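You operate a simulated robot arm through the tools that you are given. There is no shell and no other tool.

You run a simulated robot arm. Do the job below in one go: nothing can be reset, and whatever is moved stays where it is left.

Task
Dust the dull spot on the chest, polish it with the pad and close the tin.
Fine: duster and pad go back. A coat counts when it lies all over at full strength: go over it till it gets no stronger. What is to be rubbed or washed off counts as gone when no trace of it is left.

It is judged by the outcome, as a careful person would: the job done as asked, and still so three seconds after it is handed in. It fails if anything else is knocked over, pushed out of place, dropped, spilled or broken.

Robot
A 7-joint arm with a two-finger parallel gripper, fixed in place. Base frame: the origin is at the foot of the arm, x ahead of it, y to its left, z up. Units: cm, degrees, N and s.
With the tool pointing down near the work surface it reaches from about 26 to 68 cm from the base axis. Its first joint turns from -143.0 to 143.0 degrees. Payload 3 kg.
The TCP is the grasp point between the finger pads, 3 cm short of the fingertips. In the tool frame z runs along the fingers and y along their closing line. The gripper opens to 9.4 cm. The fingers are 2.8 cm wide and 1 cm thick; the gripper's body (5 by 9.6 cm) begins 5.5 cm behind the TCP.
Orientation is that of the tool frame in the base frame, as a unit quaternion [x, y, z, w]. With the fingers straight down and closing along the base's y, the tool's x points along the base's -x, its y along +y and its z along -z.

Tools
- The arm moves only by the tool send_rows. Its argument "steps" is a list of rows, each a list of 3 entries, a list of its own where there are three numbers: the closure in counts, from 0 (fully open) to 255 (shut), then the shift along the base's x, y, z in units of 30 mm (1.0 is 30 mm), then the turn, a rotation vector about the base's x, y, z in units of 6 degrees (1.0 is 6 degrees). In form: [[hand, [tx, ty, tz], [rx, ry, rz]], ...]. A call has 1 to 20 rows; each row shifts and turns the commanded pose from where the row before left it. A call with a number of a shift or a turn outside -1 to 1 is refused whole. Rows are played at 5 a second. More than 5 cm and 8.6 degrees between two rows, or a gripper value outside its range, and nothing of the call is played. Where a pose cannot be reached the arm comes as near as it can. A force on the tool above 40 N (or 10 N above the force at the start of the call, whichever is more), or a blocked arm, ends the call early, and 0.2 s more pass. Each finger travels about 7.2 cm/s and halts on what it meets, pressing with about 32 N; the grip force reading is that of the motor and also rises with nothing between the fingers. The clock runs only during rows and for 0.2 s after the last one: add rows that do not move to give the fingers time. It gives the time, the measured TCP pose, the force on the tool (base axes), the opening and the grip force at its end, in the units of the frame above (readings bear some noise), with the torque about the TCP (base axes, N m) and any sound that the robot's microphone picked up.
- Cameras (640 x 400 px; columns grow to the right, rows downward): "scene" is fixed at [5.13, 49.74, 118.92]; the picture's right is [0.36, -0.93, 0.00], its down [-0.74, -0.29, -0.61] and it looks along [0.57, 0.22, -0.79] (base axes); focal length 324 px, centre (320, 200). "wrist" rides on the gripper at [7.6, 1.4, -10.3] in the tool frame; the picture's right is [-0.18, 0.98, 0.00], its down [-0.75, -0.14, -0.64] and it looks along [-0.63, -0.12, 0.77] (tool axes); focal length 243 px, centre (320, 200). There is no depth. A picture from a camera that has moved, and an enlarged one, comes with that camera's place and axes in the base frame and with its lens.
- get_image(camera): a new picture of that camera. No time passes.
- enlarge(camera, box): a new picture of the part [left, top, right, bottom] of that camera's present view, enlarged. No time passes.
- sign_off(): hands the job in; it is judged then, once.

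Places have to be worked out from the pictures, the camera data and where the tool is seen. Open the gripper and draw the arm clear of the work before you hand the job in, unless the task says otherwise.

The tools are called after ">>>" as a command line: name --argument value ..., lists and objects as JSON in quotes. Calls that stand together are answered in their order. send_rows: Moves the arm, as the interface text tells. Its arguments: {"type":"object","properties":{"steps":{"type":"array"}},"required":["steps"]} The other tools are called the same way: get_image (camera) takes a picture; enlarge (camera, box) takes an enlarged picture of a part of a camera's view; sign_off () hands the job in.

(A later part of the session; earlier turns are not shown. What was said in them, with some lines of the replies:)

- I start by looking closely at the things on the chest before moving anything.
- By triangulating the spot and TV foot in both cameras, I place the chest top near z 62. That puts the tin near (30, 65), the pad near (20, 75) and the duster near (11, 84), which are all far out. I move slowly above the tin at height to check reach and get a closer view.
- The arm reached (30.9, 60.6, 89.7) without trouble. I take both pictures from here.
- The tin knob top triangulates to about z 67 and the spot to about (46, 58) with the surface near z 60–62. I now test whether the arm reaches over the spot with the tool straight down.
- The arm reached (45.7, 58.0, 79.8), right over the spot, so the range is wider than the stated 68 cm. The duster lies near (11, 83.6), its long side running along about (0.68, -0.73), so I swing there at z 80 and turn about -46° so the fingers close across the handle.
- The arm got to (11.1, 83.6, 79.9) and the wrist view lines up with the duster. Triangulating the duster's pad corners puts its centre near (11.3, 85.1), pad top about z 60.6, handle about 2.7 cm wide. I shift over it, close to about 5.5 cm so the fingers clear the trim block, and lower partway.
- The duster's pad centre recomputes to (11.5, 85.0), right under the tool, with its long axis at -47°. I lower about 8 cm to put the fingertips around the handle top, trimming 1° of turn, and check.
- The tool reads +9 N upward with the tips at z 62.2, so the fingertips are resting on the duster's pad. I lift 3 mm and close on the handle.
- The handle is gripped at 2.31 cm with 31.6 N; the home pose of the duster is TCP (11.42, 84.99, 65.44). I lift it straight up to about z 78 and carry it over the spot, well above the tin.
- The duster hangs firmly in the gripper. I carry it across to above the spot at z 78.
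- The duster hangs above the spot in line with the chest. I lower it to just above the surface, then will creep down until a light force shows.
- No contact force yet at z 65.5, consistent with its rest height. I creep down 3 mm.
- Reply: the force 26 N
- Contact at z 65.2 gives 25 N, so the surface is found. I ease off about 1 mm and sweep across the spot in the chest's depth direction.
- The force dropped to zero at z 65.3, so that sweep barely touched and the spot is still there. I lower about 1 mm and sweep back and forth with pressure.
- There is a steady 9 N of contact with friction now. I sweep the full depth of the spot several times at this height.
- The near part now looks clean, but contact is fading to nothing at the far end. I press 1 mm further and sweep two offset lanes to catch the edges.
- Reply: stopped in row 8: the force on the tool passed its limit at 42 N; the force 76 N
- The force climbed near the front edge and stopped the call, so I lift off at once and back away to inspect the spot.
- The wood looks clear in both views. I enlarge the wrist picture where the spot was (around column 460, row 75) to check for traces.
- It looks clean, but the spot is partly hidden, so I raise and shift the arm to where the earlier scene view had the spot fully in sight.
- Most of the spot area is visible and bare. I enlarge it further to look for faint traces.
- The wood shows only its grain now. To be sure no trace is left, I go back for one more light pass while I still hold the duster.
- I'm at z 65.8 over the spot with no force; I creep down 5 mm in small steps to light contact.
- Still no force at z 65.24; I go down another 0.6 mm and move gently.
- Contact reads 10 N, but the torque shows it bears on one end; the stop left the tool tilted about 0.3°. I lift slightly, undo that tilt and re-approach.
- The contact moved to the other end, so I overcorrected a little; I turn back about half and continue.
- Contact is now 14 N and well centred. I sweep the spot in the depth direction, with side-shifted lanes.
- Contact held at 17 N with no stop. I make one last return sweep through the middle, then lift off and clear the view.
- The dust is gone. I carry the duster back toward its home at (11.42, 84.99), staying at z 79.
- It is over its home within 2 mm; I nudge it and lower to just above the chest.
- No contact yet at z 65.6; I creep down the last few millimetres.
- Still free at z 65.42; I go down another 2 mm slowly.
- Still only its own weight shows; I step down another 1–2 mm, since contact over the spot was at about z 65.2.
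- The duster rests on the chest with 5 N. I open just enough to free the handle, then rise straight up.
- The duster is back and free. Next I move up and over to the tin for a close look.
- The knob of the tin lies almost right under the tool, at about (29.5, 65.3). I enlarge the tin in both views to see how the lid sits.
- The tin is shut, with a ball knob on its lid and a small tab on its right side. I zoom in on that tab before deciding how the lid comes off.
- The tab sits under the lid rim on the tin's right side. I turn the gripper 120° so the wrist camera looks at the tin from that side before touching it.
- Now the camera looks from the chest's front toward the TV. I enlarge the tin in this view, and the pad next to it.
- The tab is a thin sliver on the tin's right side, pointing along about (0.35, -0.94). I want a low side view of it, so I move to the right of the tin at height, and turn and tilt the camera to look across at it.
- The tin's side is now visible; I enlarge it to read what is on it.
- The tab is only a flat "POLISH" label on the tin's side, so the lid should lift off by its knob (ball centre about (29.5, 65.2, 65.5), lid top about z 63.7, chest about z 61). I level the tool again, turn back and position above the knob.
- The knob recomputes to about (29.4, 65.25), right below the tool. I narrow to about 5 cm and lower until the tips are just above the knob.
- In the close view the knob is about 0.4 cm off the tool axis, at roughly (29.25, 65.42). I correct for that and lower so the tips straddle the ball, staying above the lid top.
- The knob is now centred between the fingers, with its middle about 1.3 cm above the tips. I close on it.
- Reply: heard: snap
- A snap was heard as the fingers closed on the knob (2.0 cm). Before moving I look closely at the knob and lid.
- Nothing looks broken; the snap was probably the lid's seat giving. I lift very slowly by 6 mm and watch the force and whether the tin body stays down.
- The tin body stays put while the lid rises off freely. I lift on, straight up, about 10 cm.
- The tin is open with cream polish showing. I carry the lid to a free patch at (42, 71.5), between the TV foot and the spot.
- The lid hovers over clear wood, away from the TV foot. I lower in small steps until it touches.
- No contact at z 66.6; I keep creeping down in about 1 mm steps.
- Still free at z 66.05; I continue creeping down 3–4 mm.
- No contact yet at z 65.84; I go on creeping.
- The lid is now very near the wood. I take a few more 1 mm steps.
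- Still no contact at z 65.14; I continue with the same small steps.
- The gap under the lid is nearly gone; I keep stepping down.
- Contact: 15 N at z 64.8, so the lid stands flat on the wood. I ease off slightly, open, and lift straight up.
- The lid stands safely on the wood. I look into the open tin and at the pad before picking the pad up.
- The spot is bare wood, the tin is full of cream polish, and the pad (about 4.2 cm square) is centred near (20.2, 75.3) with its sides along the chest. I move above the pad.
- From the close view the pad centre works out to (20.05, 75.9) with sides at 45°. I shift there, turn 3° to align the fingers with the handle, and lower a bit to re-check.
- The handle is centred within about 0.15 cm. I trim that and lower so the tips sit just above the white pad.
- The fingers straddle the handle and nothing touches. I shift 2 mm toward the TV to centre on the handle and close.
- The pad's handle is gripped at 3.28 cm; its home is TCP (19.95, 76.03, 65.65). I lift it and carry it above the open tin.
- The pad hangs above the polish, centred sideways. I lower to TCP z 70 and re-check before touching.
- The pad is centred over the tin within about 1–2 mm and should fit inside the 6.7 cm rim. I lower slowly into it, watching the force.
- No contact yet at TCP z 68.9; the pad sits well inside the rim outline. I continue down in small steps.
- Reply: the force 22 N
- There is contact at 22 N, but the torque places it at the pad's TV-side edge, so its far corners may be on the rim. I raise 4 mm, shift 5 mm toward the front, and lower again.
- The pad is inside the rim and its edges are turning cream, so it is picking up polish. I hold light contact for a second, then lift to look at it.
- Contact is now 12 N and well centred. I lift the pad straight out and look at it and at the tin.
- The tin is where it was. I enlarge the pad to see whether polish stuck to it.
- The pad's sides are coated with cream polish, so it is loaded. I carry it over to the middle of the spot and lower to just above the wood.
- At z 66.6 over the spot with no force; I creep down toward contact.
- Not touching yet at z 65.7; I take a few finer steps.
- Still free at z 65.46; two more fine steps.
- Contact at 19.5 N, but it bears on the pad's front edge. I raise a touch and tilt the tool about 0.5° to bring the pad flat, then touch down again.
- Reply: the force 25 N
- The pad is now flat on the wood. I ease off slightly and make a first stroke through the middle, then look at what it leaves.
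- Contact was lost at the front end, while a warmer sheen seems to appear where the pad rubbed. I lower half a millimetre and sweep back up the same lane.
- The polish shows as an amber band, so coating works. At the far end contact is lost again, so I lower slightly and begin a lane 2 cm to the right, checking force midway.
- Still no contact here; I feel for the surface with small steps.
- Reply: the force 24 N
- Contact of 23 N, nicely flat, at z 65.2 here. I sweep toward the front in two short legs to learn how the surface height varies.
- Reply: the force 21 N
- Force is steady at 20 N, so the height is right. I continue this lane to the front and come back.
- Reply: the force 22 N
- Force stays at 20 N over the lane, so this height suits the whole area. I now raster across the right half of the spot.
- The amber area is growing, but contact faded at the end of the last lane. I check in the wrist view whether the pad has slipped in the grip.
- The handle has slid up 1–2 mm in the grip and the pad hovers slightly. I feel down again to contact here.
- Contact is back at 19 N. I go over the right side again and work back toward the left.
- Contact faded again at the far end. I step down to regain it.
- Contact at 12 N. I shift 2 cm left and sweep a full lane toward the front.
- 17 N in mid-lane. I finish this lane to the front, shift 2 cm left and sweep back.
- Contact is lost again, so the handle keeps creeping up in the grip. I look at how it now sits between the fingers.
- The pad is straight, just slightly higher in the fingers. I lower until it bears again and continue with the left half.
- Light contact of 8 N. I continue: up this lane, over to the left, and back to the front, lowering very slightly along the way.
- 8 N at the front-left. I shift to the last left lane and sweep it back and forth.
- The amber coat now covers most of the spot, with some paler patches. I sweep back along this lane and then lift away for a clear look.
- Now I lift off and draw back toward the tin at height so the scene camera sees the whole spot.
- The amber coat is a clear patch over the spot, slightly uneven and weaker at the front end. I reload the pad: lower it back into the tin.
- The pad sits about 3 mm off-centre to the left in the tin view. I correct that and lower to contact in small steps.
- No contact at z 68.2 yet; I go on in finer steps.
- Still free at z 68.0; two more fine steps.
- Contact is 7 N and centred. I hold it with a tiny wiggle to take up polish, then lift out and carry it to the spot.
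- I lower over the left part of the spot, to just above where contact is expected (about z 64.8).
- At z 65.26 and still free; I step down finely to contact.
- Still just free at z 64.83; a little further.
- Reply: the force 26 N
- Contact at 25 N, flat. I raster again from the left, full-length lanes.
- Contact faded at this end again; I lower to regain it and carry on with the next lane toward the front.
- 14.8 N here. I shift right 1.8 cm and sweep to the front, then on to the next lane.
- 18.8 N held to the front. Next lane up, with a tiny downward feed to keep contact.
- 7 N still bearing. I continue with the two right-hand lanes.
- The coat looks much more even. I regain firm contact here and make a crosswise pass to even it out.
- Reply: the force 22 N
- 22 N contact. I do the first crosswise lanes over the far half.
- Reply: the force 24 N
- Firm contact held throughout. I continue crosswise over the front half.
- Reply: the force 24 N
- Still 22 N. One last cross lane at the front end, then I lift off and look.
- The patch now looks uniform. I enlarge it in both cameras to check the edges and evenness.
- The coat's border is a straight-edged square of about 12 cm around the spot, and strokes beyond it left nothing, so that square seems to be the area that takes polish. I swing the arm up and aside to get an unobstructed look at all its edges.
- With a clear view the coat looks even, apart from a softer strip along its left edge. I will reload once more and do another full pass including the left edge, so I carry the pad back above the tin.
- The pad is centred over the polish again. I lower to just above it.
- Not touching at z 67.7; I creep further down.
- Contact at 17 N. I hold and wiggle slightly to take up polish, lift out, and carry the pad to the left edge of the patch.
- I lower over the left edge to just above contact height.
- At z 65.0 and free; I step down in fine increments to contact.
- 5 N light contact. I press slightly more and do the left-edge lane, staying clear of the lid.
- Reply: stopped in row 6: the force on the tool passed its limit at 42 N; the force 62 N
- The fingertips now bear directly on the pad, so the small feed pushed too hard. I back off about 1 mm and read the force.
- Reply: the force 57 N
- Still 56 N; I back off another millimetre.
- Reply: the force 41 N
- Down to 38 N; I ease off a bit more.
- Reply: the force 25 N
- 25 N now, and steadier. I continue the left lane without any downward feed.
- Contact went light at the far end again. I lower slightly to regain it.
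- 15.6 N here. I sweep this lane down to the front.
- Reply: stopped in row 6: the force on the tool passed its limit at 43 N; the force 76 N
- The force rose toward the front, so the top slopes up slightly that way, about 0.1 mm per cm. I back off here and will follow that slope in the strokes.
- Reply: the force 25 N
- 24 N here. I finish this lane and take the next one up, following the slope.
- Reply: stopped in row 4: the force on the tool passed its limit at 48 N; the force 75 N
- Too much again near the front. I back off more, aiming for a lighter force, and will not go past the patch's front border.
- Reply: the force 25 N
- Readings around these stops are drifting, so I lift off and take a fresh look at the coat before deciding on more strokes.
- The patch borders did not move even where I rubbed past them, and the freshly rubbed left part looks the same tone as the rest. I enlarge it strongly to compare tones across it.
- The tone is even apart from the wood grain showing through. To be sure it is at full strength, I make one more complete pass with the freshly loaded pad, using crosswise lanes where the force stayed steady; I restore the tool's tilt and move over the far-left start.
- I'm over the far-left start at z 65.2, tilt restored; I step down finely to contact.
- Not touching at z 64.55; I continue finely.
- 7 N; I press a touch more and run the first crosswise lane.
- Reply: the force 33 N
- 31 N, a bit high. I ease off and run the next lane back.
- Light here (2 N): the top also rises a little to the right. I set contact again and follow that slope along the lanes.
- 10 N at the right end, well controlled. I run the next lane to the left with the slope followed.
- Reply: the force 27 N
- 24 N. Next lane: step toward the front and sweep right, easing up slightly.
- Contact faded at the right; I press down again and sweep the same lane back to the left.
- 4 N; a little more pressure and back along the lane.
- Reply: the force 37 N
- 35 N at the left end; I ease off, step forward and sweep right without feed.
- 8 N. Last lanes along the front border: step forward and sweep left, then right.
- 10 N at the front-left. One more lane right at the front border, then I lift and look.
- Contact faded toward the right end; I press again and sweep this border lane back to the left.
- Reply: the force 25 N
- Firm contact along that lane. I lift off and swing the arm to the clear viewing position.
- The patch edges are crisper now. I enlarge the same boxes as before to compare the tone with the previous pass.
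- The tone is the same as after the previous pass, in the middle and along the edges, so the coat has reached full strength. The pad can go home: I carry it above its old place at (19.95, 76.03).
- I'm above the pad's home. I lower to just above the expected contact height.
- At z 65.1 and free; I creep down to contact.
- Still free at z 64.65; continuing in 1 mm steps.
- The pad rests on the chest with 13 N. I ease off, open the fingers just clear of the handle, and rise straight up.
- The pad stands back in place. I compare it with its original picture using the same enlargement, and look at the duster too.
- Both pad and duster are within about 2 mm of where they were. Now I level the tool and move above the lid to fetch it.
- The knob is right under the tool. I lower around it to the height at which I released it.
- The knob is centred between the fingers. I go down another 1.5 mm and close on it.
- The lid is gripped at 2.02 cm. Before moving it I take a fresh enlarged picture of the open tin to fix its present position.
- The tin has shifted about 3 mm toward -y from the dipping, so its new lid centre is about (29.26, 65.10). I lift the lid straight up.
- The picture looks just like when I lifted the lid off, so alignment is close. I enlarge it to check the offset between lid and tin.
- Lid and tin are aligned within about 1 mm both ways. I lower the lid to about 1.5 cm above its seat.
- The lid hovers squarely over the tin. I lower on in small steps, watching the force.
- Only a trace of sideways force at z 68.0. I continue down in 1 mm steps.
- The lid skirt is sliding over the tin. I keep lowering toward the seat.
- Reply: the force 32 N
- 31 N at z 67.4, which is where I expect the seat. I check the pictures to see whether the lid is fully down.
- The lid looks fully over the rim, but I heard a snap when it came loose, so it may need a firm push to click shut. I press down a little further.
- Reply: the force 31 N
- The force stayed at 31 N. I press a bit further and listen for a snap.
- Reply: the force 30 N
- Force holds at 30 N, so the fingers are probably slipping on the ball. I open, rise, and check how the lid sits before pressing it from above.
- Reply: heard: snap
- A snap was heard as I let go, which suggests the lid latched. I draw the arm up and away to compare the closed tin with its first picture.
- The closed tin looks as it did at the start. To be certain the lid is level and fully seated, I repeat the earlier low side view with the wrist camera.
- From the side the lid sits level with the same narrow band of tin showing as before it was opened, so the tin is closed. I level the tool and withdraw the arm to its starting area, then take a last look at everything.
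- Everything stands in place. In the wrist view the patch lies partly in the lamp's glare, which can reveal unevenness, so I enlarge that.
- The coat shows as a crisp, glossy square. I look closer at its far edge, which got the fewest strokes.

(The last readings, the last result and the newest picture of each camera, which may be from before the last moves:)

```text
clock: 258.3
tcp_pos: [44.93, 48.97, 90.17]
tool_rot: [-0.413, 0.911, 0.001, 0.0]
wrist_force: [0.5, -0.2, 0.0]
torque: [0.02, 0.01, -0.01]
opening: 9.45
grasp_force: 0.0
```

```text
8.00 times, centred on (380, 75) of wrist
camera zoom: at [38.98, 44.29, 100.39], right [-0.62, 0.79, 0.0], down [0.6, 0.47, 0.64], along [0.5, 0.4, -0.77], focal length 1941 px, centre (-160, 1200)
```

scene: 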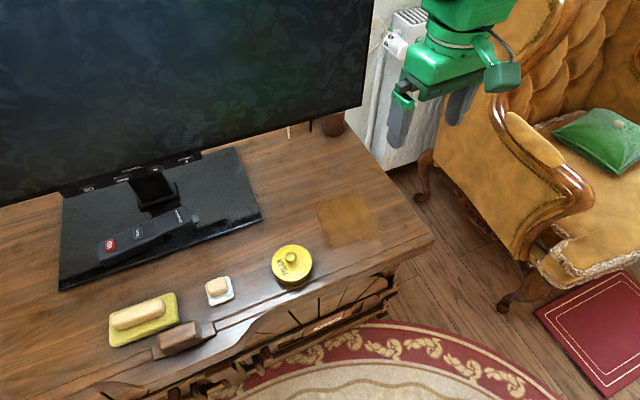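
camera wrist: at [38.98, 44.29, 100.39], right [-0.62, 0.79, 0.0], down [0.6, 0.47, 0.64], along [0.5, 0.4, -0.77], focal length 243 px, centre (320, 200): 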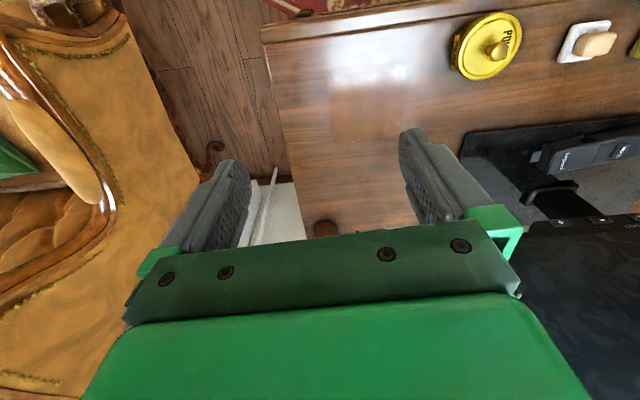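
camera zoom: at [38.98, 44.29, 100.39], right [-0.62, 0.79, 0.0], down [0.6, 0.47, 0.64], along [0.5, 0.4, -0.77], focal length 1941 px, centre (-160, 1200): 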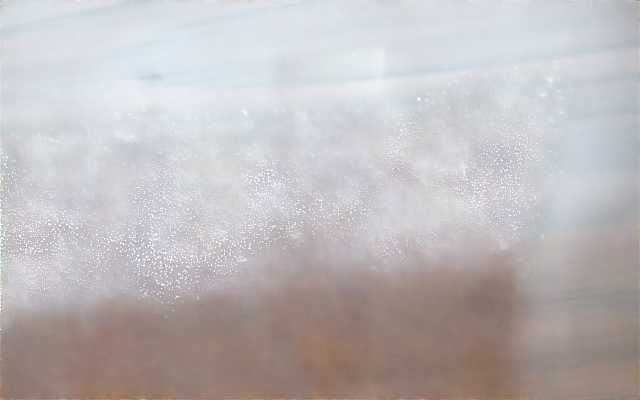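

Edges fade softly, and I can't tell from here whether that is just the border. I move to a nearer, glare-free viewpoint to compare all four edges.

>>> send_rows --steps '[[0, [-0.6, 0.6, -0.3], [0, 0, 0]], [0, [-0.8, 0.8, -0.4], [0, 0, 0]], [0, [-0.8, 0.8, -0.5], [0, 0, 0]], [0, [-0.8, 0.8, -0.5], [0, 0, 0]], [0, [0, 0, 0], [0, 0, 0]]]'

>>> get_image --camera "wrist"

>>> enlarge --camera "wrist" --box '[220, 70, 348, 170]'

```text
clock: 259.5
tcp_pos: [35.89, 58.14, 84.97]
tool_rot: [-0.413, 0.911, 0.001, 0.0]
wrist_force: [-0.6, 0.7, 1.0]
torque: [-0.01, -0.02, -0.01]
opening: 9.39
grasp_force: 0.1
```

```text
taken
camera wrist: at [29.94, 53.29, 95.23], right [-0.62, 0.79, 0.0], down [0.6, 0.47, 0.64], along [0.5, 0.4, -0.77], focal length 243 px, centre (320, 200)
```

wrist: 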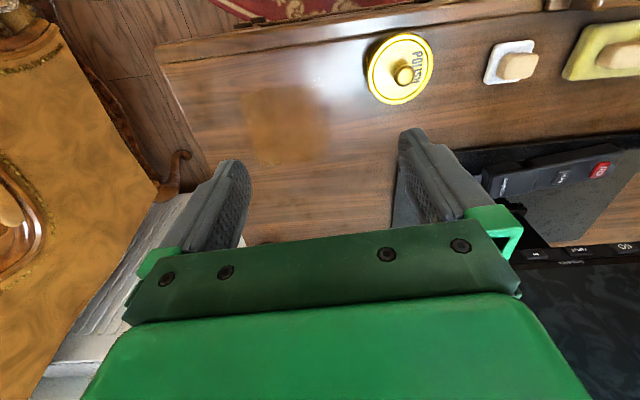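

```text
4.00 times, centred on (284, 120) of wrist
camera zoom: at [29.94, 53.29, 95.23], right [-0.62, 0.79, 0.0], down [0.6, 0.47, 0.64], along [0.5, 0.4, -0.77], focal length 970 px, centre (464, 520)
```

zoom: 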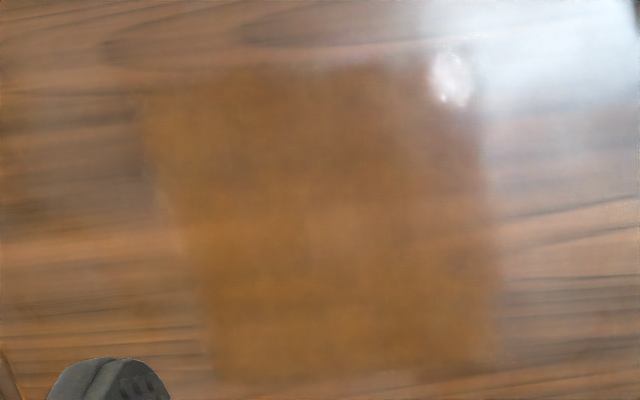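

From this glare-free view the coat is an even amber square, full up to all four edges and corners. I draw the arm back up and clear of the chest.

>>> send_rows --steps '[[0, [0.4, -0.4, 0.5], [0, 0, 0]], [0, [0.8, -0.8, 0.5], [0, 0, 0]], [0, [0.8, -0.8, 0.4], [0, 0, 0]], [0, [0.8, -0.8, 0.3], [0, 0, 0]], [0, [0.2, -0.3, 0], [0, 0, 0]], [0, [0, 0, 0], [0, 0, 0]], [0, [0, 0, 0], [0, 0, 0]]]'

>>> get_image --camera "scene"

```text
clock: 261.1
tcp_pos: [44.95, 48.91, 90.27]
tool_rot: [-0.414, 0.91, 0.001, 0.0]
wrist_force: [-0.9, -0.9, -0.2]
torque: [-0.02, -0.01, -0.01]
opening: 9.39
grasp_force: 0.0
```

```text
taken
```

scene: 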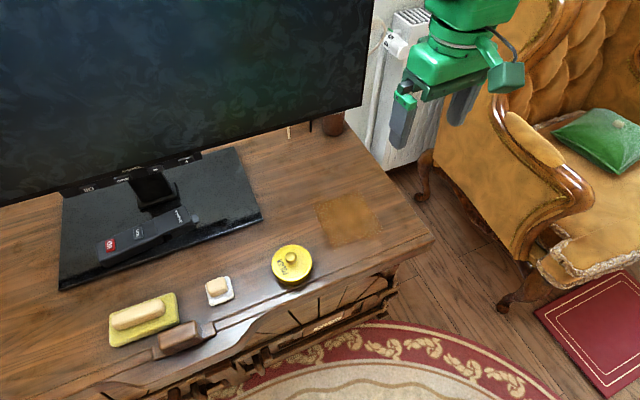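

The spot is dusted and evenly polished, and the tin is closed. Duster and pad are back in place, and the open gripper is clear of the chest, so I hand the job in.

>>> sign_off

```text
The job is handed in.
```

I dusted and polished the dull spot, closed the tin, put the duster and pad back, and handed the job in. No result of the judging has come back yet.

- **Dust:** I went over the spot with the duster twice. No trace showed afterwards in either camera.
- **Polish:** The pad laid an even amber coat on a square of about 12 cm over the spot, and rubbing outside that square left nothing. The third pass made it no stronger. By my measurements the dust had reached up to about 1 cm past three sides of that square, and that strip has no coat.
- **Tin:** It is closed. A snap was heard when I let go of the lid, and from the side it sits level, as it did before I opened it. The tin itself ended about 3 mm from where it stood, pushed by dipping the pad.
- **Duster and pad:** Both are within about 2 mm of where they were.
- **Force stops:** Four strokes (one with the duster, three with the pad) ran into the force limit and stopped early. I saw no damage from them.

The gripper is open and the arm is back in its starting area, clear of the chest.
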